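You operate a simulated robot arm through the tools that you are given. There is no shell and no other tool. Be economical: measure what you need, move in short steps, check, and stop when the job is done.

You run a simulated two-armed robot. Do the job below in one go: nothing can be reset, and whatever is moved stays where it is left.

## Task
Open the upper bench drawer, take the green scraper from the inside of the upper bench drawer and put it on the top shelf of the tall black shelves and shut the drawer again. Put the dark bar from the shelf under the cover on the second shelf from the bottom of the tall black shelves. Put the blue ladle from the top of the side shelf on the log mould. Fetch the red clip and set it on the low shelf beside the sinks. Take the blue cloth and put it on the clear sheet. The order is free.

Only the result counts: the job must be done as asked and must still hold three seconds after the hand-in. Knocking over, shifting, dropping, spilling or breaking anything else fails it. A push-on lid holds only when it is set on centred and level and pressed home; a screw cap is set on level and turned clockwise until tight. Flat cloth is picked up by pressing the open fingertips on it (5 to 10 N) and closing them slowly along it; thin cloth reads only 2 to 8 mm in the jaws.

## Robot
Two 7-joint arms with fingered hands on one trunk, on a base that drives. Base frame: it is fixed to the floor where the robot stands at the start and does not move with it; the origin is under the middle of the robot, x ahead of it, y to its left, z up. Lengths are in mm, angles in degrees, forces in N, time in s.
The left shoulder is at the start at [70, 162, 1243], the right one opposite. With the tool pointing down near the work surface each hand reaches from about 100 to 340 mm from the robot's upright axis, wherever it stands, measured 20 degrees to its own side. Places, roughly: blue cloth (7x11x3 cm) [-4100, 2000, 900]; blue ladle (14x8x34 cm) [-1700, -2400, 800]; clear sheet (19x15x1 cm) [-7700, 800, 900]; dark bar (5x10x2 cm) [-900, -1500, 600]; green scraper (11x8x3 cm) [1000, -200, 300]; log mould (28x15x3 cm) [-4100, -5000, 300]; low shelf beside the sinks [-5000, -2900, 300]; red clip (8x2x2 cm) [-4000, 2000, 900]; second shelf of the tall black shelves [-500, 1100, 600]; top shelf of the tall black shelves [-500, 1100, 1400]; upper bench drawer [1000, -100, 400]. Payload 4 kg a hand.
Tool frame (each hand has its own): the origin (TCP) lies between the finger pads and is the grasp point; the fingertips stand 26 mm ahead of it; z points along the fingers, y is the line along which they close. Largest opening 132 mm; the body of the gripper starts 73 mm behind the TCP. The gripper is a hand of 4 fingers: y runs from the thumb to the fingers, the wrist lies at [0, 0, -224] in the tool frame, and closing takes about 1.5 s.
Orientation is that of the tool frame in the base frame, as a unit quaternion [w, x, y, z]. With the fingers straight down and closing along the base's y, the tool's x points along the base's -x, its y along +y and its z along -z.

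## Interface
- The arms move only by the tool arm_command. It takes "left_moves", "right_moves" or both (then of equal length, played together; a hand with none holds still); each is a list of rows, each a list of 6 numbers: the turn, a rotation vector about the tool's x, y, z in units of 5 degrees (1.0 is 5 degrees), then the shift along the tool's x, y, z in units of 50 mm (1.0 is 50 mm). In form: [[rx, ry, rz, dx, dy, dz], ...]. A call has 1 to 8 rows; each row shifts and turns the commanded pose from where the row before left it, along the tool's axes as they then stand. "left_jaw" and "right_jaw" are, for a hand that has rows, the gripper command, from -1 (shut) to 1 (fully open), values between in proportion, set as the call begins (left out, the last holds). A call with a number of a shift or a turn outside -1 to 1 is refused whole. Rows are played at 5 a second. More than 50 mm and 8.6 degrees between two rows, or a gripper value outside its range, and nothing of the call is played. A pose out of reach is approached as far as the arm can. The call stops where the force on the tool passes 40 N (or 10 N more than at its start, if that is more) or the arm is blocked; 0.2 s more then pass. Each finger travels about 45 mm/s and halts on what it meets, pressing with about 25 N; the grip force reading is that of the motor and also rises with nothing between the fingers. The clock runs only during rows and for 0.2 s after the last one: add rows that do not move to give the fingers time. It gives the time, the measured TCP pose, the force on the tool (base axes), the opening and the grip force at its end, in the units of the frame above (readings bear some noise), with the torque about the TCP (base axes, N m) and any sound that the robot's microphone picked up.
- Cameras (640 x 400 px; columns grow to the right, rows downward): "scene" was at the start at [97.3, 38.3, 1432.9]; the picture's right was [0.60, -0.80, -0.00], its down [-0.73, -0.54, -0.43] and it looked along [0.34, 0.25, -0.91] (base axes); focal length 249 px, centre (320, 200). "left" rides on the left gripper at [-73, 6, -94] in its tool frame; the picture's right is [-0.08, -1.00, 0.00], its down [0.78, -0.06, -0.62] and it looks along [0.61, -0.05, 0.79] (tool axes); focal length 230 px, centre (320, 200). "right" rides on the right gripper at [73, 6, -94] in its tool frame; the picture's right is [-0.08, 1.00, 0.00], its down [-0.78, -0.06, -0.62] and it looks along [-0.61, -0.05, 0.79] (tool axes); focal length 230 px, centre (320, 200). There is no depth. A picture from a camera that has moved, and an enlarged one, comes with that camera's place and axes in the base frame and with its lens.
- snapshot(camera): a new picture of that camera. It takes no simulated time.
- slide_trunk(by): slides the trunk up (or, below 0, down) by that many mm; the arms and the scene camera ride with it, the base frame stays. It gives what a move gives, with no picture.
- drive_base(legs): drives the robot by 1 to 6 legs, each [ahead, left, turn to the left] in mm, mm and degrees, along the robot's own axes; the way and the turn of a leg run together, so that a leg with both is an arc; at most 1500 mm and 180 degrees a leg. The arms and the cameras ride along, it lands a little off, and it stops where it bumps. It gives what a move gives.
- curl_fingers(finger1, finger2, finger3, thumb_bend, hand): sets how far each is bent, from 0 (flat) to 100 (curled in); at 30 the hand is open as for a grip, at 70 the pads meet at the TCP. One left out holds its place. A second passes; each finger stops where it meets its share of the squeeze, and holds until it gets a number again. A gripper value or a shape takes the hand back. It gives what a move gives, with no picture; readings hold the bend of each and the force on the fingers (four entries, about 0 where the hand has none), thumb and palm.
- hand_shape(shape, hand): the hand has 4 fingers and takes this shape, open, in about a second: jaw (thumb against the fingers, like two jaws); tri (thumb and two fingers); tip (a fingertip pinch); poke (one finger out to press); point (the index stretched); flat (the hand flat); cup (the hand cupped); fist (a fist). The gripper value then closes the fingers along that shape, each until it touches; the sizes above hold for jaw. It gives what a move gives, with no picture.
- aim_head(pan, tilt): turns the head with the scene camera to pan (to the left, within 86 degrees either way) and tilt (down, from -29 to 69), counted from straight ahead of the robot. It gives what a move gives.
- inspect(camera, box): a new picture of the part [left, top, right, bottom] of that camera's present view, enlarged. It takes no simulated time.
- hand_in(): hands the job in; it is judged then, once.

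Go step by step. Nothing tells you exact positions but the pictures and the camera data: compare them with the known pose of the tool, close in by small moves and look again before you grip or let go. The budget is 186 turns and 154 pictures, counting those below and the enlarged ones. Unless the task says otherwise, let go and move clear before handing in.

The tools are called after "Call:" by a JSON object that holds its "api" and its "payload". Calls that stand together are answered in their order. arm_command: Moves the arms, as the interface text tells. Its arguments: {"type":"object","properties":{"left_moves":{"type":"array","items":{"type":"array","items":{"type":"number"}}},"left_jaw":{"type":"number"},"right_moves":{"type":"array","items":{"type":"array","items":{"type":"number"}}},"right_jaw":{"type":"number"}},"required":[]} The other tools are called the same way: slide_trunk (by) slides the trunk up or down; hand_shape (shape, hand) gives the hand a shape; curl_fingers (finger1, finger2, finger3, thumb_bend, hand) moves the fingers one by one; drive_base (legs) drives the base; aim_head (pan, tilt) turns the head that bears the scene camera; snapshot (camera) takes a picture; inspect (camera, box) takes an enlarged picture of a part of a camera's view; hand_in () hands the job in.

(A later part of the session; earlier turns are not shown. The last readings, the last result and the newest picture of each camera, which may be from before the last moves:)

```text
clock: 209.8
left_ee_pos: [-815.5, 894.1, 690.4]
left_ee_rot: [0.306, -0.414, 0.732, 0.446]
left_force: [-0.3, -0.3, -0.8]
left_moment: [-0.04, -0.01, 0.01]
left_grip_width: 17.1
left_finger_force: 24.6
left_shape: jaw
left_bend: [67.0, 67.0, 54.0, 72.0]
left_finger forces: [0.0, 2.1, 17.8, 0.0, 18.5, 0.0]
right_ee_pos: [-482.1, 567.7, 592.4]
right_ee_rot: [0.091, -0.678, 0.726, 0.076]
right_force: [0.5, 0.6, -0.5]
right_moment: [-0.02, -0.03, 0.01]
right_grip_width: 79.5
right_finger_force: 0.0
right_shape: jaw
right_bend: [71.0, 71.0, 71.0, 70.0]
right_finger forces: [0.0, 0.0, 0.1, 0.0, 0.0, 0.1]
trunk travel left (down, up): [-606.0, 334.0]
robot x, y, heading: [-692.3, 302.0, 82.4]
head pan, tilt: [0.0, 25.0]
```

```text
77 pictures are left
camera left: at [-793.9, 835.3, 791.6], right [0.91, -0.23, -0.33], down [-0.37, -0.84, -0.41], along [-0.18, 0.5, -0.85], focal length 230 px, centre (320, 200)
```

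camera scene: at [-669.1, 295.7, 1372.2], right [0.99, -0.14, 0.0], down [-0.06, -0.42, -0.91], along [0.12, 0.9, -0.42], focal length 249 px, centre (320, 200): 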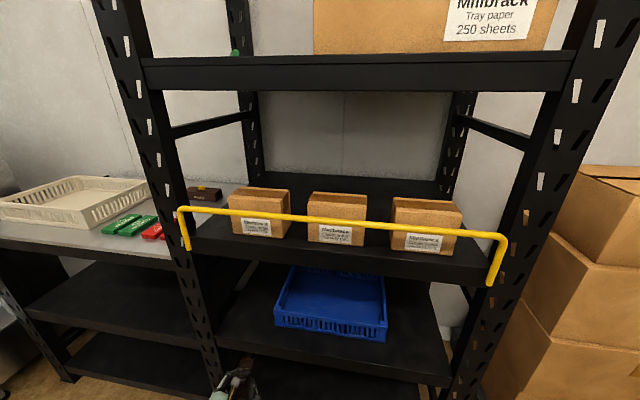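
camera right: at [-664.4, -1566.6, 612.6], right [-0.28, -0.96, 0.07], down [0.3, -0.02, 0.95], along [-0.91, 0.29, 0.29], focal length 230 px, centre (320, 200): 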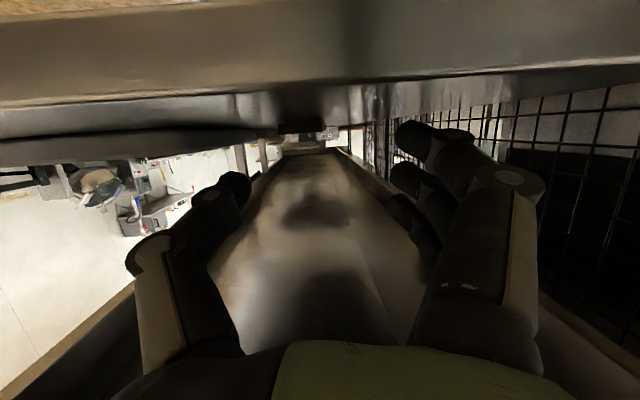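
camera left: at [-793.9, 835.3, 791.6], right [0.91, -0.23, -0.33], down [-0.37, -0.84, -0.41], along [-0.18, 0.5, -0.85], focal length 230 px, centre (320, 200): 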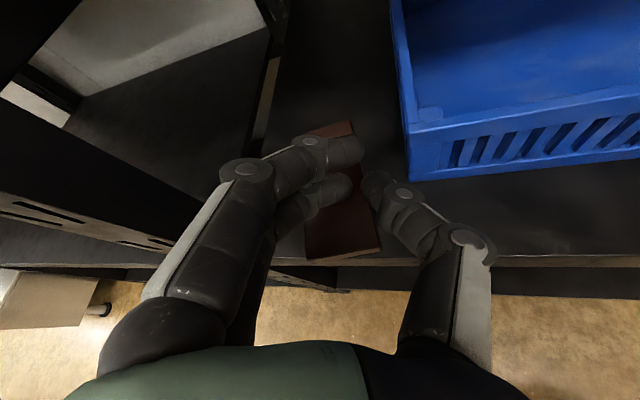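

The bar's near end is still about at the shelf edge, so I go 60 mm further in and 10 mm left. Then I lower in small steps.

Call:
{"api": "arm_command", "payload": {"left_moves": [[0, 0, 0, -0.24, 0.1, 0.5], [0, 0, 0, -0.24, 0.1, 0.5], [0, 0, 0, 0, 0, 0]]}}

Call:
{"api": "slide_trunk", "payload": {"by": -45}}

Call:
{"api": "snapshot", "payload": {"camera": "left"}}

```text
clock: 210.6
left_ee_pos: [-814.7, 948.0, 690.7]
left_ee_rot: [0.303, -0.412, 0.734, 0.446]
left_force: [0.5, 0.0, 0.0]
left_moment: [-0.02, 0.02, -0.01]
left_grip_width: 17.0
left_finger_force: 25.8
left_shape: jaw
left_bend: [67.0, 67.0, 54.0, 72.0]
left_finger forces: [0.1, 2.1, 17.8, 0.1, 18.4, 0.0]
right_ee_pos: [-481.5, 567.9, 593.0]
right_ee_rot: [0.091, -0.678, 0.726, 0.074]
right_force: [-0.7, 0.5, -0.2]
right_moment: [0.02, 0.02, -0.01]
right_grip_width: 79.4
right_finger_force: 0.1
right_shape: jaw
right_bend: [71.0, 71.0, 71.0, 70.0]
right_finger forces: [0.0, 0.1, 0.0, 0.0, 0.1, 0.1]
trunk travel left (down, up): [-606.0, 334.0]
robot x, y, heading: [-693.4, 306.8, 82.5]
head pan, tilt: [0.0, 25.0]
```

```text
clock: 211.5
left_ee_pos: [-813.7, 950.4, 647.2]
left_ee_rot: [0.304, -0.412, 0.733, 0.447]
left_force: [-0.6, -0.1, 0.0]
left_moment: [-0.04, -0.01, 0.03]
left_grip_width: 16.9
left_finger_force: 25.0
left_shape: jaw
left_bend: [67.0, 67.0, 54.0, 72.0]
left_finger forces: [0.0, 2.1, 17.9, 0.0, 18.3, 0.0]
right_ee_pos: [-483.0, 568.2, 546.1]
right_ee_rot: [0.091, -0.678, 0.725, 0.074]
right_force: [-0.4, 0.9, -0.3]
right_moment: [0.01, 0.01, -0.01]
right_grip_width: 79.5
right_finger_force: 0.1
right_shape: jaw
right_bend: [71.0, 71.0, 71.0, 70.0]
right_finger forces: [0.0, 0.0, 0.1, 0.1, 0.0, 0.1]
trunk travel left (down, up): [-561.0, 379.0]
robot x, y, heading: [-694.3, 301.8, 81.8]
head pan, tilt: [0.0, 25.0]
```

```text
76 pictures are left
camera left: at [-791.4, 891.2, 748.6], right [0.91, -0.23, -0.34], down [-0.37, -0.84, -0.41], along [-0.19, 0.5, -0.85], focal length 230 px, centre (320, 200)
```

left: 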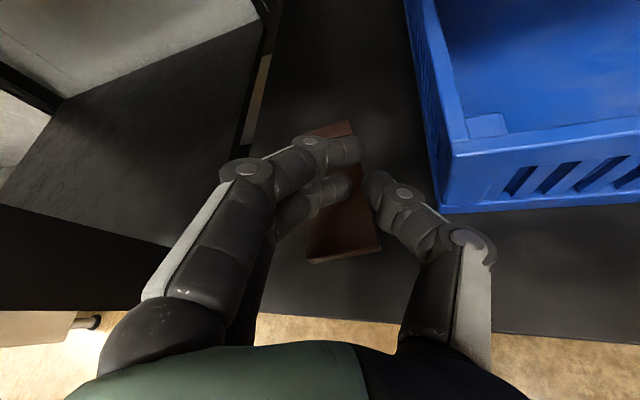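

The bar is fully over the shelf and clear of the tray. I lower with small arm steps that stop on force.

Call:
{"api": "slide_trunk", "payload": {"by": -12}}

Call:
{"api": "slide_trunk", "payload": {"by": -7}}

Call:
{"api": "slide_trunk", "payload": {"by": -5}}

```text
clock: 212.1
left_ee_pos: [-814.8, 950.7, 637.8]
left_ee_rot: [0.304, -0.412, 0.734, 0.447]
left_force: [0.4, 0.2, -1.5]
left_moment: [0.02, 0.0, 0.02]
left_grip_width: 17.1
left_finger_force: 24.9
left_shape: jaw
left_bend: [67.0, 67.0, 54.0, 72.0]
left_finger forces: [0.0, 2.1, 17.8, 0.1, 18.4, 0.0]
right_ee_pos: [-482.4, 568.4, 535.8]
right_ee_rot: [0.092, -0.678, 0.725, 0.075]
right_force: [-0.1, -0.8, 0.1]
right_moment: [-0.01, -0.01, -0.06]
right_grip_width: 79.5
right_finger_force: 0.1
right_shape: jaw
right_bend: [71.0, 71.0, 71.0, 70.0]
right_finger forces: [0.0, 0.0, 0.0, 0.0, 0.0, 0.0]
trunk travel left (down, up): [-549.0, 391.0]
robot x, y, heading: [-690.4, 307.6, 82.2]
head pan, tilt: [0.0, 25.0]
```

```text
clock: 212.6
left_ee_pos: [-813.9, 951.0, 629.3]
left_ee_rot: [0.305, -0.412, 0.732, 0.448]
left_force: [-0.3, -0.6, -1.1]
left_moment: [-0.06, 0.01, 0.0]
left_grip_width: 16.7
left_finger_force: 25.0
left_shape: jaw
left_bend: [67.0, 67.0, 54.0, 72.0]
left_finger forces: [0.1, 2.1, 17.9, 0.1, 18.3, 0.0]
right_ee_pos: [-482.7, 568.2, 528.2]
right_ee_rot: [0.09, -0.678, 0.726, 0.075]
right_force: [0.7, 1.2, 0.0]
right_moment: [0.03, 0.01, -0.04]
right_grip_width: 79.6
right_finger_force: 0.1
right_shape: jaw
right_bend: [71.0, 71.0, 71.0, 70.0]
right_finger forces: [0.0, 0.1, 0.0, 0.0, 0.0, 0.1]
trunk travel left (down, up): [-542.0, 398.0]
robot x, y, heading: [-692.0, 307.4, 82.4]
head pan, tilt: [0.0, 25.0]
```

```text
clock: 213.2
left_ee_pos: [-814.7, 950.9, 625.5]
left_ee_rot: [0.305, -0.412, 0.732, 0.449]
left_force: [-0.2, -0.4, -0.9]
left_moment: [-0.05, -0.02, 0.03]
left_grip_width: 16.8
left_finger_force: 25.0
left_shape: jaw
left_bend: [67.0, 67.0, 54.0, 72.0]
left_finger forces: [0.0, 2.2, 17.9, 0.0, 18.2, 0.0]
right_ee_pos: [-482.9, 568.0, 523.7]
right_ee_rot: [0.091, -0.678, 0.726, 0.074]
right_force: [0.1, -0.1, -0.4]
right_moment: [0.0, 0.01, 0.04]
right_grip_width: 79.4
right_finger_force: 0.1
right_shape: jaw
right_bend: [71.0, 71.0, 71.0, 70.0]
right_finger forces: [0.1, 0.1, 0.1, 0.1, 0.0, 0.0]
trunk travel left (down, up): [-537.0, 403.0]
robot x, y, heading: [-690.4, 310.5, 82.3]
head pan, tilt: [0.0, 25.0]
```

No contact yet at z 625. I continue down.

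Call:
{"api": "slide_trunk", "payload": {"by": -8}}

Call:
{"api": "slide_trunk", "payload": {"by": -8}}

Call:
{"api": "snapshot", "payload": {"camera": "left"}}

```text
clock: 213.7
left_ee_pos: [-814.2, 952.5, 618.1]
left_ee_rot: [0.306, -0.412, 0.731, 0.449]
left_force: [-0.2, 0.3, -0.4]
left_moment: [-0.02, 0.01, 0.01]
left_grip_width: 16.8
left_finger_force: 25.0
left_shape: jaw
left_bend: [67.0, 67.0, 54.0, 72.0]
left_finger forces: [0.0, 2.1, 18.0, 0.0, 18.3, 0.0]
right_ee_pos: [-483.2, 567.8, 515.6]
right_ee_rot: [0.092, -0.678, 0.726, 0.074]
right_force: [1.4, -0.2, -0.3]
right_moment: [0.02, -0.02, -0.01]
right_grip_width: 79.6
right_finger_force: 0.2
right_shape: jaw
right_bend: [71.0, 71.0, 71.0, 70.0]
right_finger forces: [0.0, 0.0, 0.0, 0.0, 0.1, 0.0]
trunk travel left (down, up): [-529.0, 411.0]
robot x, y, heading: [-690.8, 305.7, 82.3]
head pan, tilt: [0.0, 25.0]
```

```text
clock: 214.3
left_ee_pos: [-814.9, 952.2, 611.0]
left_ee_rot: [0.307, -0.412, 0.732, 0.448]
left_force: [0.0, 0.6, -0.7]
left_moment: [-0.01, -0.01, -0.03]
left_grip_width: 16.7
left_finger_force: 25.1
left_shape: jaw
left_bend: [67.0, 67.0, 54.0, 72.0]
left_finger forces: [0.0, 2.1, 17.9, 0.0, 18.3, 0.0]
right_ee_pos: [-482.9, 567.2, 506.7]
right_ee_rot: [0.092, -0.677, 0.726, 0.074]
right_force: [0.1, 0.3, 1.0]
right_moment: [-0.03, 0.03, 0.05]
right_grip_width: 79.5
right_finger_force: 0.1
right_shape: jaw
right_bend: [71.0, 71.0, 71.0, 70.0]
right_finger forces: [0.0, 0.1, 0.0, 0.0, 0.1, 0.0]
trunk travel left (down, up): [-521.0, 419.0]
robot x, y, heading: [-691.8, 304.7, 82.4]
head pan, tilt: [0.0, 25.0]
```

```text
75 pictures are left
camera left: at [-791.3, 893.0, 711.2], right [0.91, -0.23, -0.34], down [-0.37, -0.83, -0.41], along [-0.19, 0.5, -0.84], focal length 230 px, centre (320, 200)
```

left: 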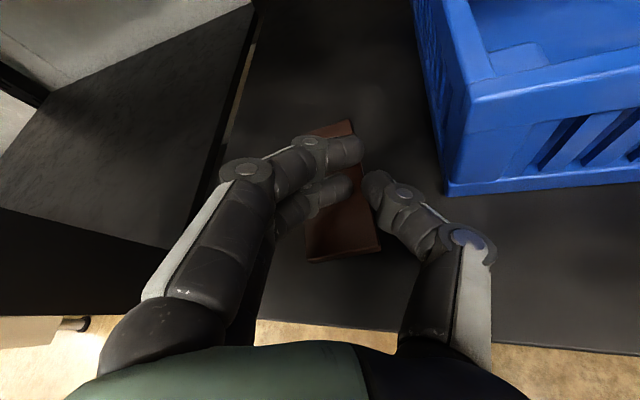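

Still free. I keep lowering gently until contact registers.

Call:
{"api": "slide_trunk", "payload": {"by": -10}}

Call:
{"api": "slide_trunk", "payload": {"by": -10}}

Call:
{"api": "slide_trunk", "payload": {"by": -10}}

Call:
{"api": "snapshot", "payload": {"camera": "left"}}

```text
clock: 214.9
left_ee_pos: [-814.7, 952.9, 600.7]
left_ee_rot: [0.306, -0.412, 0.732, 0.449]
left_force: [-0.5, -0.6, -0.4]
left_moment: [-0.02, -0.01, -0.01]
left_grip_width: 16.6
left_finger_force: 25.1
left_shape: jaw
left_bend: [67.0, 67.0, 54.0, 72.0]
left_finger forces: [0.1, 2.3, 17.9, 0.0, 18.3, 0.1]
right_ee_pos: [-484.0, 568.1, 496.7]
right_ee_rot: [0.092, -0.678, 0.726, 0.075]
right_force: [1.0, -0.5, 0.3]
right_moment: [0.02, 0.0, -0.02]
right_grip_width: 79.3
right_finger_force: 0.0
right_shape: jaw
right_bend: [71.0, 71.0, 71.0, 70.0]
right_finger forces: [0.0, 0.1, 0.0, 0.0, 0.0, 0.0]
trunk travel left (down, up): [-511.0, 429.0]
robot x, y, heading: [-689.2, 306.1, 82.0]
head pan, tilt: [0.0, 25.0]
```

```text
clock: 215.5
left_ee_pos: [-812.7, 951.6, 592.2]
left_ee_rot: [0.306, -0.411, 0.731, 0.451]
left_force: [-0.2, -0.5, 10.9]
left_moment: [0.1, -0.03, 0.01]
left_grip_width: 16.6
left_finger_force: 25.0
left_shape: jaw
left_bend: [67.0, 68.0, 54.0, 72.0]
left_finger forces: [0.0, 12.4, 18.2, 0.0, 17.9, 0.0]
right_ee_pos: [-482.4, 567.2, 486.6]
right_ee_rot: [0.091, -0.678, 0.725, 0.075]
right_force: [0.6, 1.2, -0.1]
right_moment: [0.02, 0.02, 0.01]
right_grip_width: 79.4
right_finger_force: 0.0
right_shape: jaw
right_bend: [71.0, 71.0, 71.0, 70.0]
right_finger forces: [0.1, 0.0, 0.0, 0.0, 0.0, 0.0]
trunk travel left (down, up): [-501.0, 439.0]
robot x, y, heading: [-693.7, 308.8, 82.3]
head pan, tilt: [0.0, 25.0]
```

```text
clock: 216.0
left_ee_pos: [-813.5, 954.6, 592.1]
left_ee_rot: [0.311, -0.406, 0.727, 0.459]
left_force: [0.7, -4.7, 15.8]
left_moment: [0.15, -0.11, 0.0]
left_grip_width: 16.1
left_finger_force: 25.3
left_shape: jaw
left_bend: [67.0, 69.0, 54.0, 72.0]
left_finger forces: [0.1, 16.2, 17.4, 0.1, 19.5, 0.0]
right_ee_pos: [-483.0, 567.9, 477.3]
right_ee_rot: [0.09, -0.678, 0.726, 0.075]
right_force: [-0.5, 0.6, 0.6]
right_moment: [0.03, 0.0, 0.02]
right_grip_width: 79.6
right_finger_force: 0.0
right_shape: jaw
right_bend: [71.0, 71.0, 71.0, 70.0]
right_finger forces: [0.0, 0.0, 0.0, 0.0, 0.0, 0.0]
trunk travel left (down, up): [-492.0, 448.0]
robot x, y, heading: [-690.2, 305.9, 82.5]
head pan, tilt: [0.0, 25.0]
stopped: the force on the tool passed its limit at 42 N (the readings are from after the stop); the commanded pose is now the measured one
```

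```text
74 pictures are left
camera left: at [-790.2, 892.7, 691.2], right [0.91, -0.23, -0.35], down [-0.37, -0.82, -0.44], along [-0.19, 0.52, -0.83], focal length 230 px, centre (320, 200)
```

left: 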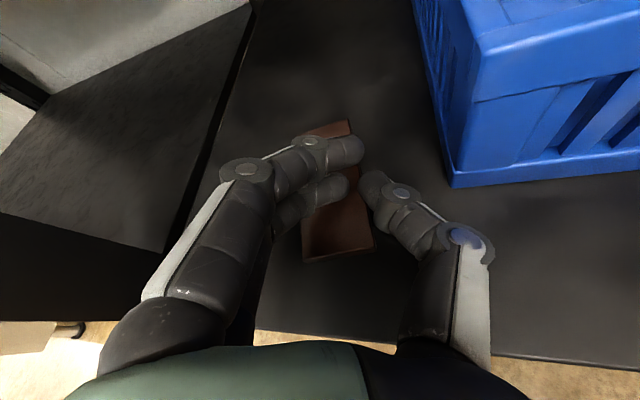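

The bar is on the shelf. I ease up 5 mm and open moderately.

Call:
{"api": "slide_trunk", "payload": {"by": 5}}

Call:
{"api": "arm_command", "payload": {"left_moves": [[0, 0, 0, 0, 0, 0], [0, 0, 0, 0, 0, 0], [0, 0, 0, 0, 0, 0], [0, 0, 0, 0, 0, 0], [0, 0, 0, 0, 0, 0]], "left_jaw": 0.1}}

Call:
{"api": "snapshot", "payload": {"camera": "left"}}

```text
clock: 216.5
left_ee_pos: [-813.7, 953.9, 592.2]
left_ee_rot: [0.309, -0.409, 0.728, 0.455]
left_force: [0.8, -1.1, 1.4]
left_moment: [0.06, -0.04, -0.04]
left_grip_width: 15.7
left_finger_force: 25.4
left_shape: jaw
left_bend: [67.0, 67.0, 54.0, 72.0]
left_finger forces: [0.0, 6.5, 16.5, 0.1, 18.7, 0.0]
right_ee_pos: [-483.9, 567.6, 482.7]
right_ee_rot: [0.091, -0.678, 0.726, 0.075]
right_force: [1.1, 0.1, -0.2]
right_moment: [-0.06, 0.02, 0.01]
right_grip_width: 79.5
right_finger_force: 0.0
right_shape: jaw
right_bend: [71.0, 71.0, 71.0, 70.0]
right_finger forces: [0.0, 0.0, 0.0, 0.0, 0.0, 0.0]
trunk travel left (down, up): [-497.0, 443.0]
robot x, y, heading: [-691.3, 307.2, 82.3]
head pan, tilt: [0.0, 25.0]
```

```text
clock: 217.7
left_ee_pos: [-812.3, 953.9, 593.6]
left_ee_rot: [0.31, -0.408, 0.728, 0.455]
left_force: [-1.7, 0.3, 5.1]
left_moment: [0.13, -0.14, 0.06]
left_grip_width: 68.4
left_finger_force: 0.0
left_shape: jaw
left_bend: [72.0, 72.0, 72.0, 71.0]
left_finger forces: [0.0, 0.0, 0.0, 0.0, 5.3, 0.0]
right_ee_pos: [-483.7, 567.8, 482.8]
right_ee_rot: [0.091, -0.678, 0.726, 0.074]
right_force: [-0.3, 0.5, 0.1]
right_moment: [0.01, 0.0, 0.03]
right_grip_width: 79.3
right_finger_force: 0.1
right_shape: jaw
right_bend: [71.0, 71.0, 71.0, 70.0]
right_finger forces: [0.0, 0.1, 0.0, 0.0, 0.1, 0.0]
trunk travel left (down, up): [-497.0, 443.0]
robot x, y, heading: [-689.7, 307.7, 82.5]
head pan, tilt: [0.0, 25.0]
```

```text
73 pictures are left
camera left: at [-790.5, 892.6, 693.6], right [0.91, -0.23, -0.35], down [-0.37, -0.82, -0.43], along [-0.19, 0.52, -0.83], focal length 230 px, centre (320, 200)
```

left: 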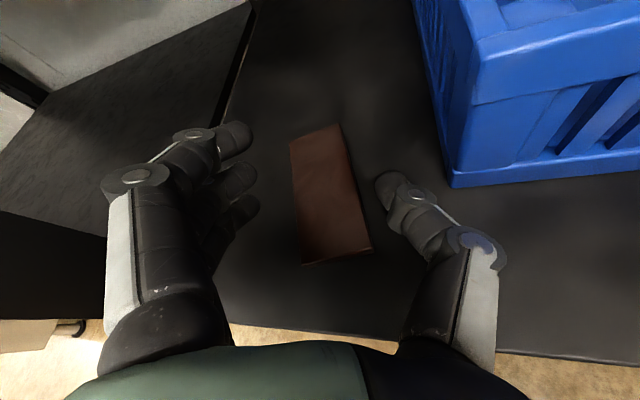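

The bar lies flat on the second shelf. I rise, close the hand and withdraw straight out along -y.

Call:
{"api": "slide_trunk", "payload": {"by": 50}}

Call:
{"api": "arm_command", "payload": {"left_moves": [[0, 0, 0, 0, 0, 0], [0, 0, 0, 0, 0, 0], [0, 0, 0, 0, 0, 0], [0, 0, 0, 0, 0, 0]], "left_jaw": -0.6}}

Call:
{"api": "drive_base", "payload": {"legs": [[-200, -30, 0], [-500, 0, 0]]}}

Call:
{"api": "aim_head", "payload": {"pan": 0, "tilt": 20}}

Call:
{"api": "snapshot", "payload": {"camera": "scene"}}

Call:
{"api": "aim_head", "payload": {"pan": 80, "tilt": 15}}

Call:
{"api": "snapshot", "payload": {"camera": "scene"}}

```text
clock: 218.7
left_ee_pos: [-814.4, 953.5, 642.6]
left_ee_rot: [0.309, -0.408, 0.729, 0.455]
left_force: [0.0, 0.6, -0.3]
left_moment: [-0.02, -0.01, -0.03]
left_grip_width: 72.1
left_finger_force: 0.1
left_shape: jaw
left_bend: [72.0, 72.0, 72.0, 70.0]
left_finger forces: [0.0, 0.0, 0.0, 0.0, 0.1, 0.0]
right_ee_pos: [-482.6, 568.1, 533.3]
right_ee_rot: [0.091, -0.678, 0.726, 0.074]
right_force: [0.6, -0.4, 0.1]
right_moment: [0.0, -0.03, 0.01]
right_grip_width: 79.8
right_finger_force: 0.0
right_shape: jaw
right_bend: [71.0, 71.0, 71.0, 70.0]
right_finger forces: [0.0, 0.0, 0.0, 0.1, 0.0, 0.1]
trunk travel left (down, up): [-547.0, 393.0]
robot x, y, heading: [-693.2, 305.2, 82.1]
head pan, tilt: [0.0, 25.0]
```

```text
clock: 219.7
left_ee_pos: [-813.2, 953.4, 643.2]
left_ee_rot: [0.309, -0.409, 0.728, 0.456]
left_force: [0.5, -1.0, 0.0]
left_moment: [-0.01, 0.0, 0.02]
left_grip_width: 27.0
left_finger_force: 0.0
left_shape: jaw
left_bend: [73.0, 73.0, 73.0, 70.0]
left_finger forces: [0.0, 0.1, 0.0, 0.1, 0.0, 0.1]
right_ee_pos: [-484.4, 566.9, 532.9]
right_ee_rot: [0.091, -0.678, 0.726, 0.074]
right_force: [0.0, -0.2, -0.1]
right_moment: [0.04, 0.03, 0.0]
right_grip_width: 79.1
right_finger_force: 0.1
right_shape: jaw
right_bend: [71.0, 71.0, 71.0, 70.0]
right_finger forces: [0.0, 0.1, 0.1, 0.0, 0.1, 0.1]
trunk travel left (down, up): [-547.0, 393.0]
robot x, y, heading: [-691.5, 302.8, 82.1]
head pan, tilt: [0.0, 25.0]
```

```text
clock: 223.8
left_ee_pos: [-874.2, 260.5, 642.9]
left_ee_rot: [0.311, -0.405, 0.73, 0.454]
left_force: [-0.8, -0.1, 0.4]
left_moment: [0.04, 0.01, 0.02]
left_grip_width: 27.0
left_finger_force: 0.1
left_shape: jaw
left_bend: [73.0, 73.0, 73.0, 70.0]
left_finger forces: [0.1, 0.0, 0.0, 0.0, 0.1, 0.0]
right_ee_pos: [-546.9, -129.3, 532.7]
right_ee_rot: [0.092, -0.674, 0.729, 0.074]
right_force: [0.7, -0.1, -0.3]
right_moment: [0.02, 0.01, 0.02]
right_grip_width: 79.5
right_finger_force: 0.0
right_shape: jaw
right_bend: [71.0, 71.0, 71.0, 70.0]
right_finger forces: [0.0, 0.0, 0.0, 0.0, 0.0, 0.1]
trunk travel left (down, up): [-547.0, 393.0]
robot x, y, heading: [-756.6, -387.5, 81.6]
head pan, tilt: [0.0, 25.0]
```

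```text
clock: 224.4
left_ee_pos: [-874.6, 261.5, 642.2]
left_ee_rot: [0.312, -0.405, 0.73, 0.454]
left_force: [-0.2, -1.8, 0.8]
left_moment: [-0.02, 0.01, 0.02]
left_grip_width: 27.1
left_finger_force: 0.1
left_shape: jaw
left_bend: [73.0, 73.0, 73.0, 70.0]
left_finger forces: [0.0, 0.1, 0.0, 0.0, 0.0, 0.0]
right_ee_pos: [-547.1, -127.8, 531.9]
right_ee_rot: [0.09, -0.675, 0.729, 0.073]
right_force: [0.4, 0.7, -0.3]
right_moment: [-0.01, -0.01, 0.01]
right_grip_width: 79.5
right_finger_force: 0.1
right_shape: jaw
right_bend: [71.0, 71.0, 71.0, 70.0]
right_finger forces: [0.0, 0.0, 0.1, 0.0, 0.0, 0.0]
trunk travel left (down, up): [-547.0, 393.0]
robot x, y, heading: [-759.7, -389.3, 82.1]
head pan, tilt: [0.0, 20.0]
```

```text
72 pictures are left
camera scene: at [-739.1, -244.4, 1321.0], right [0.99, -0.14, 0.0], down [-0.05, -0.34, -0.94], along [0.13, 0.93, -0.34], focal length 249 px, centre (320, 200)
```

scene: 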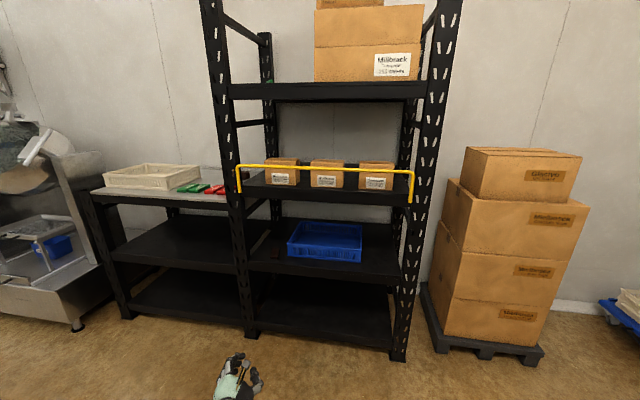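

```text
clock: 226.0
left_ee_pos: [-875.2, 262.4, 643.1]
left_ee_rot: [0.311, -0.404, 0.731, 0.454]
left_force: [-0.6, -0.6, -0.3]
left_moment: [-0.02, 0.0, -0.01]
left_grip_width: 26.6
left_finger_force: 0.0
left_shape: jaw
left_bend: [73.0, 73.0, 73.0, 70.0]
left_finger forces: [0.0, 0.0, 0.0, 0.0, 0.0, 0.0]
right_ee_pos: [-547.9, -127.7, 532.1]
right_ee_rot: [0.091, -0.675, 0.729, 0.075]
right_force: [-0.4, 0.0, -0.2]
right_moment: [0.01, -0.01, 0.01]
right_grip_width: 79.5
right_finger_force: 0.0
right_shape: jaw
right_bend: [71.0, 71.0, 71.0, 70.0]
right_finger forces: [0.0, 0.0, 0.1, 0.0, 0.0, 0.0]
trunk travel left (down, up): [-547.0, 393.0]
robot x, y, heading: [-758.5, -385.7, 81.7]
head pan, tilt: [80.0, 15.0]
```

```text
71 pictures are left
camera scene: at [-841.1, -307.5, 1329.2], right [0.31, 0.95, 0.0], down [0.25, -0.08, -0.97], along [-0.92, 0.3, -0.26], focal length 249 px, centre (320, 200)
```

scene: 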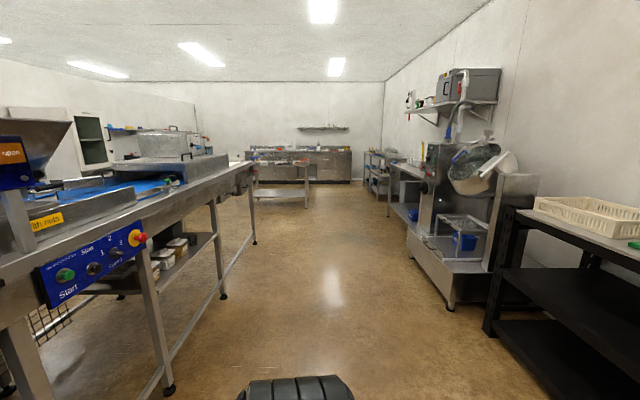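

The bar and scraper are both in place. Next come the cloth and clip near [-4050, 2000]. I unwind the left hand to point down, turn along the corridor and drive there.

Call:
{"api": "arm_command", "payload": {"left_moves": [[0, 0, -0.8, 0, 0, -0.6], [0, 0, -0.8, 0, 0, -0.6], [0, 0, -0.8, 0, 0, -0.6], [0, 0, -0.8, 0, 0, -0.6], [0, 1, 0, 0.2, 0, -0.4], [0, 1, 0, 0.2, 0, -0.4], [0, 1, 0, 0, 0, 0], [0, 1, 0, 0, 0, 0]], "left_jaw": 1, "right_moves": [[0, 0, 0, 0, 0, 0], [0, 0, 0, 0, 0, 0], [0, 1, 0, 0, 0, 0], [0, 1, 0, 0, 0, 0], [0, 0.8, 0, 0, 0, 0], [0, 0, 0, 0, 0, 0], [0, 0, 0, 0, 0, 0], [0, 0, 0, 0, 0, 0]]}}

Call:
{"api": "arm_command", "payload": {"left_moves": [[0, 1, 0, 0, 0, 0], [0, 1, 0, 0, 0, 0], [0, 1, 0, 0, 0, 0], [0, 1, 0, 0, 0, 0], [0, 1, 0, 0, 0, 0], [0, 1, 0, 0, 0, 0], [0, 1, 0, 0, 0, 0], [0, 1, 0, 0, 0, 0]]}}

Call:
{"api": "drive_base", "payload": {"legs": [[0, 0, 80], [1400, 0, 0], [1400, 0, 0], [1100, -300, 0]]}}

Call:
{"api": "aim_head", "payload": {"pan": -80, "tilt": 25}}

Call:
{"api": "snapshot", "payload": {"camera": "scene"}}

```text
clock: 227.1
left_ee_pos: [-911.1, 157.8, 698.5]
left_ee_rot: [0.341, -0.449, 0.699, 0.439]
left_force: [-0.5, 1.0, 0.3]
left_moment: [-0.01, -0.01, 0.01]
left_grip_width: 122.5
left_finger_force: 0.0
left_shape: jaw
left_bend: [43.0, 43.0, 43.0, 40.0]
left_finger forces: [0.0, 0.1, 0.0, 0.0, 0.0, 0.0]
right_ee_pos: [-548.3, -127.9, 531.7]
right_ee_rot: [0.024, -0.679, 0.734, 0.012]
right_force: [0.8, -0.9, 0.4]
right_moment: [-0.03, -0.01, 0.0]
right_grip_width: 79.6
right_finger_force: 0.0
right_shape: jaw
right_bend: [71.0, 71.0, 71.0, 70.0]
right_finger forces: [0.0, 0.0, 0.1, 0.0, 0.1, 0.1]
trunk travel left (down, up): [-547.0, 393.0]
robot x, y, heading: [-762.7, -386.6, 81.7]
head pan, tilt: [80.0, 15.0]
stopped in row 5 (left hand): the arm was blocked; the commanded pose is now the measured one
```

```text
clock: 227.9
left_ee_pos: [-950.9, 158.5, 695.4]
left_ee_rot: [0.191, -0.459, 0.765, 0.409]
left_force: [0.1, -0.5, -0.1]
left_moment: [-0.01, -0.03, -0.02]
left_grip_width: 132.1
left_finger_force: 0.1
left_shape: jaw
left_bend: [30.0, 30.0, 30.0, 30.0]
left_finger forces: [0.0, 0.1, 0.0, 0.1, 0.0, 0.1]
right_ee_pos: [-546.9, -128.5, 532.0]
right_ee_rot: [0.024, -0.679, 0.733, 0.012]
right_force: [0.0, 0.6, -0.7]
right_moment: [-0.03, -0.03, 0.01]
right_grip_width: 79.3
right_finger_force: 0.1
right_shape: jaw
right_bend: [71.0, 71.0, 71.0, 70.0]
right_finger forces: [0.0, 0.0, 0.0, 0.1, 0.0, 0.0]
trunk travel left (down, up): [-547.0, 393.0]
robot x, y, heading: [-755.7, -386.0, 81.6]
head pan, tilt: [80.0, 15.0]
stopped in row 4 (left hand): the arm was blocked; the commanded pose is now the measured one
```

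```text
clock: 250.2
left_ee_pos: [-4887.6, 1064.0, 693.7]
left_ee_rot: [0.115, 0.842, -0.293, -0.437]
left_force: [-0.3, 0.3, 0.2]
left_moment: [0.01, -0.03, -0.01]
left_grip_width: 132.1
left_finger_force: 0.1
left_shape: jaw
left_bend: [30.0, 30.0, 30.0, 30.0]
left_finger forces: [0.0, 0.1, 0.1, 0.0, 0.0, 0.1]
right_ee_pos: [-4534.8, 1411.0, 531.2]
right_ee_rot: [-0.011, 0.991, -0.13, -0.024]
right_force: [-0.4, 1.1, -0.1]
right_moment: [-0.02, -0.02, 0.01]
right_grip_width: 79.3
right_finger_force: 0.1
right_shape: jaw
right_bend: [71.0, 71.0, 71.0, 70.0]
right_finger forces: [0.0, 0.0, 0.0, 0.0, 0.0, 0.0]
trunk travel left (down, up): [-547.0, 393.0]
robot x, y, heading: [-4315.8, 1155.9, 161.4]
head pan, tilt: [80.0, 15.0]
```

```text
clock: 252.6
left_ee_pos: [-4887.8, 1063.9, 695.2]
left_ee_rot: [0.114, 0.842, -0.295, -0.437]
left_force: [0.1, -0.3, -0.3]
left_moment: [-0.01, 0.0, 0.01]
left_grip_width: 132.0
left_finger_force: 0.1
left_shape: jaw
left_bend: [30.0, 30.0, 30.0, 30.0]
left_finger forces: [0.0, 0.0, 0.0, 0.0, 0.0, 0.1]
right_ee_pos: [-4534.2, 1410.3, 532.1]
right_ee_rot: [-0.011, 0.991, -0.129, -0.024]
right_force: [-0.6, -0.7, -0.1]
right_moment: [0.0, -0.01, 0.0]
right_grip_width: 79.5
right_finger_force: 0.1
right_shape: jaw
right_bend: [71.0, 71.0, 71.0, 70.0]
right_finger forces: [0.0, 0.0, 0.0, 0.0, 0.0, 0.0]
trunk travel left (down, up): [-547.0, 393.0]
robot x, y, heading: [-4319.2, 1154.5, 161.5]
head pan, tilt: [-80.0, 25.0]
```

```text
70 pictures are left
camera scene: at [-4351.5, 1265.2, 1312.9], right [0.99, -0.15, 0.0], down [-0.06, -0.42, -0.91], along [0.13, 0.9, -0.42], focal length 249 px, centre (320, 200)
```

scene: 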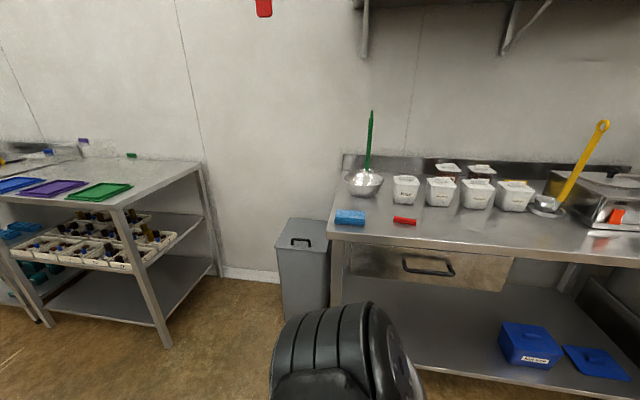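

The blue cloth at about [-4149, 1970] and the red clip at about [-3971, 1941] lie on the table's front left. First I straighten the left hand to point down, with more room, and turn to face the table.

Call:
{"api": "arm_command", "payload": {"left_moves": [[0, 0, 0, 0.53, -0.36, 0.47], [0, 0, 0, 0.53, -0.36, 0.47], [0, 0, 0, 0.53, -0.36, 0.47], [0.4, 0.9, -0.335, 0, 0, 0], [0.4, 0.9, -0.335, 0, 0, 0], [0.4, 0.9, -0.335, 0, 0, 0], [0.4, 0.9, -0.335, 0, 0, 0], [0.4, 0.9, -0.335, 0, 0, 0]]}}

Call:
{"api": "arm_command", "payload": {"left_moves": [[0.4, 0.9, -0.335, 0, 0, 0], [0.4, 0.9, -0.335, 0, 0, 0], [0.4, 0.9, -0.335, 0, 0, 0], [0.4, 0.9, -0.335, 0, 0, 0], [0.4, 0.9, -0.335, 0, 0, 0], [0.4, 0.9, -0.335, 0, 0, 0], [0, 0, 0, 0, 0, 0]]}}

Call:
{"api": "drive_base", "payload": {"legs": [[0, 0, -89]]}}

```text
clock: 254.4
left_ee_pos: [-4886.8, 1054.4, 570.9]
left_ee_rot: [0.074, 0.937, -0.243, -0.239]
left_force: [-0.7, 0.3, 0.4]
left_moment: [-0.03, 0.02, 0.04]
left_grip_width: 131.9
left_finger_force: 0.1
left_shape: jaw
left_bend: [30.0, 30.0, 30.0, 30.0]
left_finger forces: [0.0, 0.0, 0.0, 0.0, 0.0, 0.0]
right_ee_pos: [-4534.5, 1411.5, 533.1]
right_ee_rot: [-0.011, 0.991, -0.129, -0.025]
right_force: [0.2, 0.9, -0.2]
right_moment: [0.01, -0.01, -0.02]
right_grip_width: 79.2
right_finger_force: 0.1
right_shape: jaw
right_bend: [71.0, 71.0, 71.0, 70.0]
right_finger forces: [0.1, 0.0, 0.0, 0.0, 0.1, 0.1]
trunk travel left (down, up): [-547.0, 393.0]
robot x, y, heading: [-4316.9, 1158.4, 161.2]
head pan, tilt: [-80.0, 25.0]
```

```text
clock: 256.0
left_ee_pos: [-4886.2, 1063.0, 575.7]
left_ee_rot: [0.0, 0.987, -0.161, 0.002]
left_force: [-0.2, 0.0, 0.3]
left_moment: [-0.03, -0.03, 0.01]
left_grip_width: 131.9
left_finger_force: 0.0
left_shape: jaw
left_bend: [30.0, 30.0, 30.0, 30.0]
left_finger forces: [0.0, 0.0, 0.0, 0.1, 0.1, 0.0]
right_ee_pos: [-4534.1, 1410.4, 532.8]
right_ee_rot: [-0.011, 0.991, -0.129, -0.024]
right_force: [0.3, 0.6, 0.1]
right_moment: [0.0, 0.01, 0.06]
right_grip_width: 79.7
right_finger_force: 0.0
right_shape: jaw
right_bend: [71.0, 71.0, 71.0, 70.0]
right_finger forces: [0.0, 0.0, 0.0, 0.0, 0.1, 0.0]
trunk travel left (down, up): [-547.0, 393.0]
robot x, y, heading: [-4314.0, 1155.3, 161.5]
head pan, tilt: [-80.0, 25.0]
```

```text
clock: 260.3
left_ee_pos: [-4391.8, 1730.2, 574.6]
left_ee_rot: [-0.001, -0.573, 0.82, -0.002]
left_force: [0.3, -0.4, -0.4]
left_moment: [0.02, -0.03, 0.01]
left_grip_width: 132.2
left_finger_force: 0.0
left_shape: jaw
left_bend: [30.0, 30.0, 30.0, 30.0]
left_finger forces: [0.1, 0.0, 0.0, 0.0, 0.0, 0.0]
right_ee_pos: [-4055.3, 1368.4, 531.0]
right_ee_rot: [0.025, -0.599, 0.801, 0.009]
right_force: [0.2, 0.1, -1.2]
right_moment: [0.01, -0.02, -0.04]
right_grip_width: 79.4
right_finger_force: 0.2
right_shape: jaw
right_bend: [71.0, 71.0, 71.0, 70.0]
right_finger forces: [0.1, 0.1, 0.0, 0.0, 0.1, 0.0]
trunk travel left (down, up): [-547.0, 393.0]
robot x, y, heading: [-4317.3, 1159.5, 70.1]
head pan, tilt: [-80.0, 25.0]
```

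The left hand is straight now. I raise the trunk to table height, roll the right hand 90° to pinch the clip across its width, and move closer.

Call:
{"api": "slide_trunk", "payload": {"by": 390}}

Call:
{"api": "arm_command", "payload": {"right_moves": [[0, 0, 1, 0, 0, -0.3], [0, 0, 1, 0, 0, -0.3], [0, 0, 1, 0, 0, -0.3], [0, 0, 1, 0, 0, -0.3], [0, 0, 1, 0, 0, -0.2], [0, 0, 1, 0, 0, 0], [0, 0, 1, 0, 0, 0], [0, 0, 1, 0, 0, 0]], "right_jaw": 0.2}}

Call:
{"api": "arm_command", "payload": {"right_moves": [[0, 0, 1, 0, 0.4, 0], [0, 0, 1, 0, 0.4, 0], [0, 0, 1, 0, 0.4, 0], [0, 0, 1, 0, 0.4, 0], [0, 0, 1, 0, 0.4, 0], [0, 0, 1, 0, 0.4, 0], [0, 0, 1, 0, 0.4, 0], [0, 0, 1, 0, 0.4, 0]]}}

Call:
{"api": "drive_base", "payload": {"legs": [[200, 117, 0]]}}

Call:
{"api": "snapshot", "payload": {"camera": "right"}}

Call:
{"api": "snapshot", "payload": {"camera": "left"}}

```text
clock: 264.1
left_ee_pos: [-4391.6, 1730.2, 965.0]
left_ee_rot: [-0.001, -0.573, 0.82, -0.001]
left_force: [-0.1, -0.3, 0.3]
left_moment: [0.0, 0.01, 0.02]
left_grip_width: 132.0
left_finger_force: 0.1
left_shape: jaw
left_bend: [30.0, 30.0, 30.0, 30.0]
left_finger forces: [0.0, 0.0, 0.0, 0.0, 0.1, 0.1]
right_ee_pos: [-4056.7, 1367.6, 922.2]
right_ee_rot: [0.025, -0.599, 0.801, 0.009]
right_force: [0.0, -0.5, 0.6]
right_moment: [0.01, -0.05, 0.02]
right_grip_width: 79.4
right_finger_force: 0.1
right_shape: jaw
right_bend: [71.0, 71.0, 71.0, 70.0]
right_finger forces: [0.0, 0.0, 0.0, 0.1, 0.0, 0.0]
trunk travel left (down, up): [-937.0, 3.0]
robot x, y, heading: [-4314.3, 1156.2, 69.8]
head pan, tilt: [-80.0, 25.0]
```

```text
clock: 265.9
left_ee_pos: [-4390.9, 1730.1, 965.3]
left_ee_rot: [-0.001, -0.573, 0.819, -0.002]
left_force: [-0.8, -0.4, -0.2]
left_moment: [0.02, 0.01, -0.01]
left_grip_width: 132.2
left_finger_force: 0.1
left_shape: jaw
left_bend: [30.0, 30.0, 30.0, 30.0]
left_finger forces: [0.0, 0.1, 0.0, 0.0, 0.0, 0.1]
right_ee_pos: [-4058.7, 1364.3, 992.9]
right_ee_rot: [0.02, -0.287, 0.957, 0.017]
right_force: [0.3, -0.9, -0.6]
right_moment: [0.03, -0.02, -0.03]
right_grip_width: 79.4
right_finger_force: 0.0
right_shape: jaw
right_bend: [71.0, 71.0, 71.0, 70.0]
right_finger forces: [0.1, 0.1, 0.1, 0.0, 0.1, 0.0]
trunk travel left (down, up): [-937.0, 3.0]
robot x, y, heading: [-4318.4, 1157.9, 69.8]
head pan, tilt: [-80.0, 25.0]
```

```text
clock: 267.7
left_ee_pos: [-4391.5, 1730.7, 964.4]
left_ee_rot: [-0.002, -0.573, 0.819, -0.003]
left_force: [-0.1, -0.7, 0.4]
left_moment: [0.01, 0.02, 0.0]
left_grip_width: 131.6
left_finger_force: 0.0
left_shape: jaw
left_bend: [30.0, 30.0, 30.0, 30.0]
left_finger forces: [0.0, 0.0, 0.1, 0.0, 0.0, 0.0]
right_ee_pos: [-4100.7, 1515.8, 996.6]
right_ee_rot: [0.013, 0.057, 0.998, 0.022]
right_force: [1.0, -0.8, -0.1]
right_moment: [0.0, 0.01, 0.03]
right_grip_width: 79.5
right_finger_force: 0.1
right_shape: jaw
right_bend: [71.0, 71.0, 71.0, 70.0]
right_finger forces: [0.0, 0.0, 0.1, 0.1, 0.1, 0.0]
trunk travel left (down, up): [-937.0, 3.0]
robot x, y, heading: [-4315.2, 1155.3, 69.6]
head pan, tilt: [-80.0, 25.0]
```

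```text
clock: 269.4
left_ee_pos: [-4432.0, 1955.9, 965.5]
left_ee_rot: [-0.002, -0.574, 0.819, -0.001]
left_force: [0.0, -0.5, 0.6]
left_moment: [-0.02, 0.03, -0.01]
left_grip_width: 132.1
left_finger_force: 0.1
left_shape: jaw
left_bend: [30.0, 30.0, 30.0, 30.0]
left_finger forces: [0.1, 0.0, 0.0, 0.0, 0.0, 0.1]
right_ee_pos: [-4140.3, 1742.1, 997.8]
right_ee_rot: [0.014, 0.055, 0.998, 0.024]
right_force: [0.2, -0.6, 0.6]
right_moment: [0.02, 0.0, 0.0]
right_grip_width: 79.4
right_finger_force: 0.1
right_shape: jaw
right_bend: [71.0, 71.0, 71.0, 70.0]
right_finger forces: [0.0, 0.0, 0.0, 0.1, 0.0, 0.1]
trunk travel left (down, up): [-937.0, 3.0]
robot x, y, heading: [-4353.2, 1382.0, 70.0]
head pan, tilt: [-80.0, 25.0]
```

```text
69 pictures are left
camera right: at [-4214.4, 1750.2, 1089.3], right [0.18, 0.98, 0.05], down [0.76, -0.17, 0.63], along [0.63, -0.08, -0.77], focal length 230 px, centre (320, 200)
```

right: 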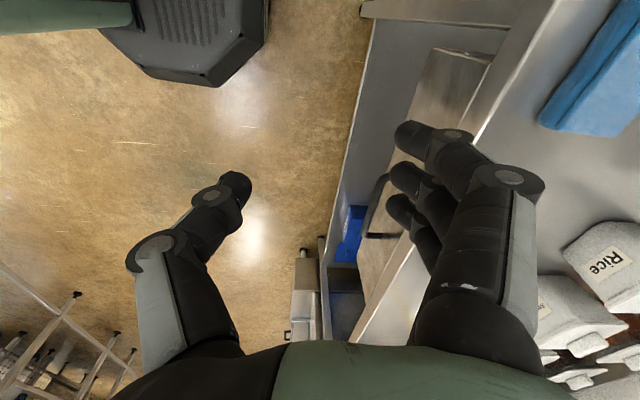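

```text
68 pictures are left
camera left: at [-4411.9, 2027.3, 1059.7], right [0.96, -0.27, 0.0], down [-0.21, -0.76, 0.62], along [-0.16, -0.6, -0.79], focal length 230 px, centre (320, 200)
```

left: 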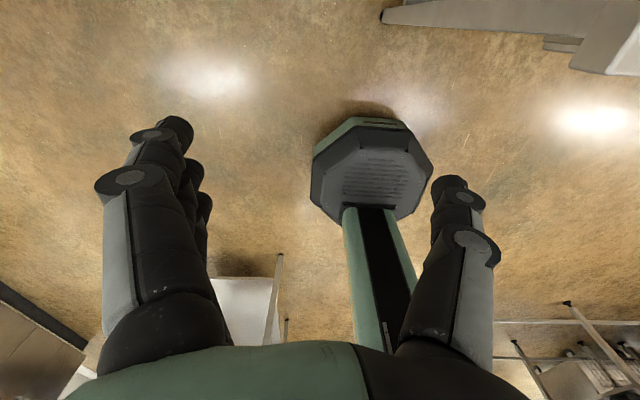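

I move further in, toward the clip, and look again.

Call:
{"api": "drive_base", "payload": {"legs": [[150, -91, 0]]}}

Call:
{"api": "snapshot", "payload": {"camera": "right"}}

```text
clock: 270.9
left_ee_pos: [-4299.5, 2063.8, 965.4]
left_ee_rot: [0.0, -0.575, 0.818, -0.003]
left_force: [0.4, -0.1, -0.7]
left_moment: [-0.01, 0.01, 0.0]
left_grip_width: 132.1
left_finger_force: 0.1
left_shape: jaw
left_bend: [30.0, 30.0, 30.0, 30.0]
left_finger forces: [0.0, 0.1, 0.1, 0.0, 0.0, 0.0]
right_ee_pos: [-4006.8, 1849.7, 998.5]
right_ee_rot: [0.014, 0.052, 0.998, 0.024]
right_force: [-0.4, 0.0, 0.2]
right_moment: [-0.01, 0.0, -0.01]
right_grip_width: 79.5
right_finger_force: 0.1
right_shape: jaw
right_bend: [71.0, 71.0, 71.0, 70.0]
right_finger forces: [0.1, 0.0, 0.0, 0.0, 0.0, 0.0]
trunk travel left (down, up): [-937.0, 3.0]
robot x, y, heading: [-4214.8, 1495.8, 70.1]
head pan, tilt: [-80.0, 25.0]
```

```text
67 pictures are left
camera right: at [-4081.9, 1858.3, 1089.6], right [0.18, 0.98, 0.05], down [0.75, -0.17, 0.63], along [0.63, -0.08, -0.77], focal length 230 px, centre (320, 200)
```

right: 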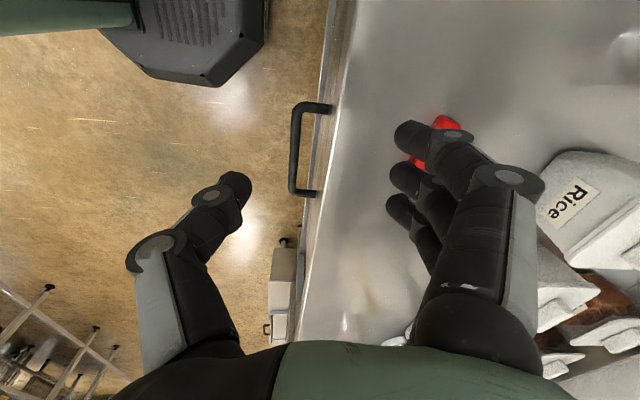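

The clip is at [-3971, 1947]. I move over it and turn the hand about 22° to match it.

Call:
{"api": "arm_command", "payload": {"right_moves": [[0, 0, 0, -0.2, 0.65, 0], [0, 0, 0, -0.2, 0.65, 0], [0, 0, 0, -0.2, 0.65, 0], [0, 0, 0.88, 0, 0, 0], [0, 0, 0.88, 0, 0, 0], [0, 0, 0.88, 0, 0, 0], [0, 0, 0.88, 0, 0, 0], [0, 0, 0.88, 0, 0, 0]]}}

Call:
{"api": "arm_command", "payload": {"right_moves": [[0, 0, 0, 0, 0, 0.3], [0, 0, 0, 0, 0, 0.3], [0, 0, 0, 0, 0, 0]]}}

Call:
{"api": "snapshot", "payload": {"camera": "right"}}

```text
clock: 272.7
left_ee_pos: [-4298.2, 2067.0, 964.1]
left_ee_rot: [-0.001, -0.575, 0.818, -0.002]
left_force: [0.3, -0.4, -0.1]
left_moment: [0.02, -0.01, -0.02]
left_grip_width: 131.9
left_finger_force: 0.1
left_shape: jaw
left_bend: [30.0, 30.0, 30.0, 30.0]
left_finger forces: [0.1, 0.0, 0.1, 0.0, 0.0, 0.0]
right_ee_pos: [-3966.3, 1945.4, 1002.3]
right_ee_rot: [0.009, 0.243, 0.97, 0.024]
right_force: [-0.1, 1.3, -0.6]
right_moment: [-0.02, -0.04, -0.02]
right_grip_width: 79.8
right_finger_force: 0.1
right_shape: jaw
right_bend: [71.0, 71.0, 71.0, 70.0]
right_finger forces: [0.0, 0.0, 0.0, 0.0, 0.1, 0.0]
trunk travel left (down, up): [-937.0, 3.0]
robot x, y, heading: [-4218.3, 1493.6, 70.2]
head pan, tilt: [-80.0, 25.0]
```

```text
clock: 273.5
left_ee_pos: [-4297.5, 2064.9, 964.2]
left_ee_rot: [-0.002, -0.575, 0.818, -0.001]
left_force: [-0.5, -0.7, 0.5]
left_moment: [0.0, 0.0, 0.03]
left_grip_width: 131.8
left_finger_force: 0.1
left_shape: jaw
left_bend: [30.0, 30.0, 30.0, 30.0]
left_finger forces: [0.0, 0.0, 0.1, 0.0, 0.0, 0.0]
right_ee_pos: [-3964.4, 1945.5, 973.4]
right_ee_rot: [0.009, 0.241, 0.97, 0.025]
right_force: [0.7, -0.8, 1.1]
right_moment: [-0.02, -0.02, 0.0]
right_grip_width: 79.7
right_finger_force: 0.0
right_shape: jaw
right_bend: [71.0, 71.0, 71.0, 70.0]
right_finger forces: [0.1, 0.0, 0.0, 0.0, 0.0, 0.0]
trunk travel left (down, up): [-937.0, 3.0]
robot x, y, heading: [-4217.3, 1491.5, 70.0]
head pan, tilt: [-80.0, 25.0]
```

```text
66 pictures are left
camera right: at [-4029.1, 1980.2, 1066.0], right [0.54, 0.84, 0.05], down [0.65, -0.45, 0.62], along [0.54, -0.3, -0.79], focal length 230 px, centre (320, 200)
```

right: 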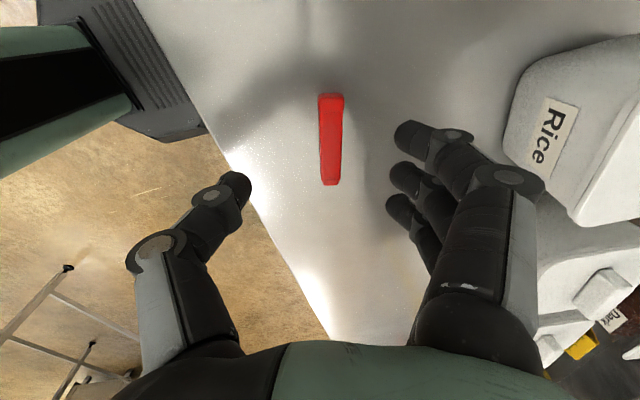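

The clip is aligned with the hand. I shift 10 mm, descend and narrow the jaw.

Call:
{"api": "arm_command", "payload": {"right_moves": [[0, 0, 0, 0, 0.2, 0.25], [0, 0, 0, 0, 0, 0.25], [0, 0, 0, 0, 0, 0.2], [0, 0, 0, 0, 0, 0]], "right_jaw": -0.2}}

Call:
{"api": "snapshot", "payload": {"camera": "right"}}

```text
clock: 274.5
left_ee_pos: [-4299.0, 2065.1, 964.5]
left_ee_rot: [-0.002, -0.574, 0.819, -0.002]
left_force: [-0.1, 0.4, 0.5]
left_moment: [-0.01, 0.01, -0.02]
left_grip_width: 132.0
left_finger_force: 0.1
left_shape: jaw
left_bend: [30.0, 30.0, 30.0, 30.0]
left_finger forces: [0.0, 0.0, 0.0, 0.0, 0.0, 0.0]
right_ee_pos: [-3959.0, 1957.2, 937.6]
right_ee_rot: [0.009, 0.243, 0.97, 0.025]
right_force: [-0.2, 0.8, -0.4]
right_moment: [0.01, 0.02, 0.04]
right_grip_width: 53.6
right_finger_force: 0.1
right_shape: jaw
right_bend: [73.0, 73.0, 73.0, 70.0]
right_finger forces: [0.0, 0.0, 0.1, 0.0, 0.0, 0.0]
trunk travel left (down, up): [-937.0, 3.0]
robot x, y, heading: [-4217.7, 1490.7, 70.1]
head pan, tilt: [-80.0, 25.0]
```

```text
65 pictures are left
camera right: at [-4022.6, 1991.2, 1030.6], right [0.54, 0.84, 0.05], down [0.65, -0.45, 0.62], along [0.54, -0.3, -0.79], focal length 230 px, centre (320, 200)
```

right: 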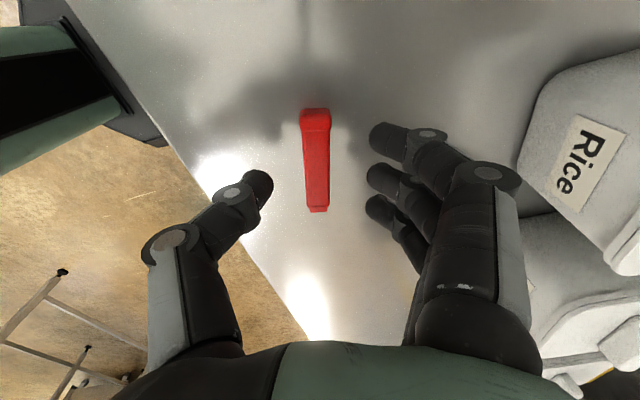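

Well centred. I step down until light contact.

Call:
{"api": "arm_command", "payload": {"right_moves": [[0, 0, 0, 0, 0, 0.12], [0, 0, 0, 0, 0, 0.1], [0, 0, 0, 0, 0, 0]]}}

Call:
{"api": "arm_command", "payload": {"right_moves": [[0, 0, 0, 0, 0, 0.08], [0, 0, 0, 0, 0, 0]]}}

Call:
{"api": "arm_command", "payload": {"right_moves": [[0, 0, 0, 0, 0, 0.08], [0, 0, 0, 0, 0, 0]]}}

Call:
{"api": "snapshot", "payload": {"camera": "right"}}

```text
clock: 275.3
left_ee_pos: [-4297.1, 2065.7, 964.6]
left_ee_rot: [-0.002, -0.575, 0.818, -0.003]
left_force: [-0.6, -0.2, 0.3]
left_moment: [0.0, -0.01, -0.01]
left_grip_width: 131.6
left_finger_force: 0.0
left_shape: jaw
left_bend: [30.0, 30.0, 30.0, 30.0]
left_finger forces: [0.0, 0.0, 0.0, 0.1, 0.0, 0.0]
right_ee_pos: [-3958.9, 1958.2, 926.8]
right_ee_rot: [0.009, 0.243, 0.97, 0.025]
right_force: [-0.6, 0.7, 0.1]
right_moment: [0.02, 0.02, -0.02]
right_grip_width: 53.6
right_finger_force: 0.3
right_shape: jaw
right_bend: [73.0, 73.0, 73.0, 70.0]
right_finger forces: [0.0, 0.0, 0.0, 0.0, 0.0, 0.0]
trunk travel left (down, up): [-937.0, 3.0]
robot x, y, heading: [-4216.8, 1493.7, 70.2]
head pan, tilt: [-80.0, 25.0]
```

```text
clock: 275.9
left_ee_pos: [-4298.4, 2065.5, 964.6]
left_ee_rot: [-0.002, -0.575, 0.818, -0.003]
left_force: [0.3, 0.4, -0.3]
left_moment: [-0.01, -0.01, -0.02]
left_grip_width: 131.8
left_finger_force: 0.1
left_shape: jaw
left_bend: [30.0, 30.0, 30.0, 30.0]
left_finger forces: [0.1, 0.0, 0.1, 0.1, 0.1, 0.0]
right_ee_pos: [-3958.6, 1958.5, 923.5]
right_ee_rot: [0.009, 0.243, 0.97, 0.025]
right_force: [-0.1, -0.2, 0.3]
right_moment: [-0.02, 0.02, -0.03]
right_grip_width: 53.3
right_finger_force: 0.1
right_shape: jaw
right_bend: [73.0, 73.0, 73.0, 70.0]
right_finger forces: [0.0, 0.0, 0.0, 0.0, 0.0, 0.0]
trunk travel left (down, up): [-937.0, 3.0]
robot x, y, heading: [-4220.8, 1490.3, 70.1]
head pan, tilt: [-80.0, 25.0]
```

```text
clock: 276.5
left_ee_pos: [-4297.6, 2065.0, 965.3]
left_ee_rot: [-0.002, -0.575, 0.818, -0.002]
left_force: [0.6, -0.9, 0.1]
left_moment: [-0.01, 0.0, -0.04]
left_grip_width: 131.8
left_finger_force: 0.0
left_shape: jaw
left_bend: [30.0, 30.0, 30.0, 30.0]
left_finger forces: [0.1, 0.0, 0.1, 0.1, 0.0, 0.1]
right_ee_pos: [-3959.6, 1957.8, 919.0]
right_ee_rot: [0.01, 0.242, 0.97, 0.025]
right_force: [0.6, 0.6, -0.1]
right_moment: [-0.02, -0.02, -0.01]
right_grip_width: 53.6
right_finger_force: 0.0
right_shape: jaw
right_bend: [73.0, 73.0, 73.0, 70.0]
right_finger forces: [0.0, 0.0, 0.0, 0.0, 0.0, 0.1]
trunk travel left (down, up): [-937.0, 3.0]
robot x, y, heading: [-4218.0, 1490.4, 70.0]
head pan, tilt: [-80.0, 25.0]
```

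```text
64 pictures are left
camera right: at [-4022.5, 1992.5, 1011.8], right [0.54, 0.84, 0.05], down [0.65, -0.45, 0.62], along [0.54, -0.3, -0.79], focal length 230 px, centre (320, 200)
```

right: 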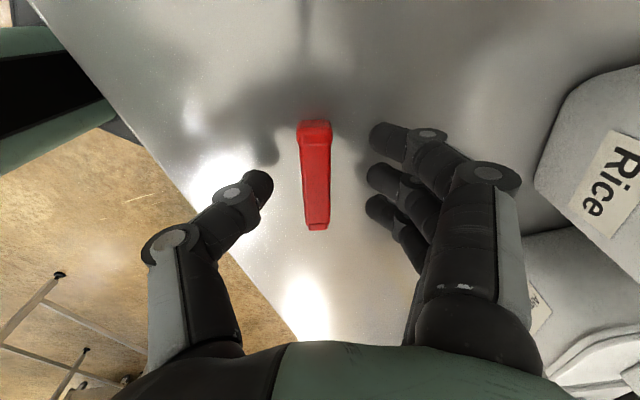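

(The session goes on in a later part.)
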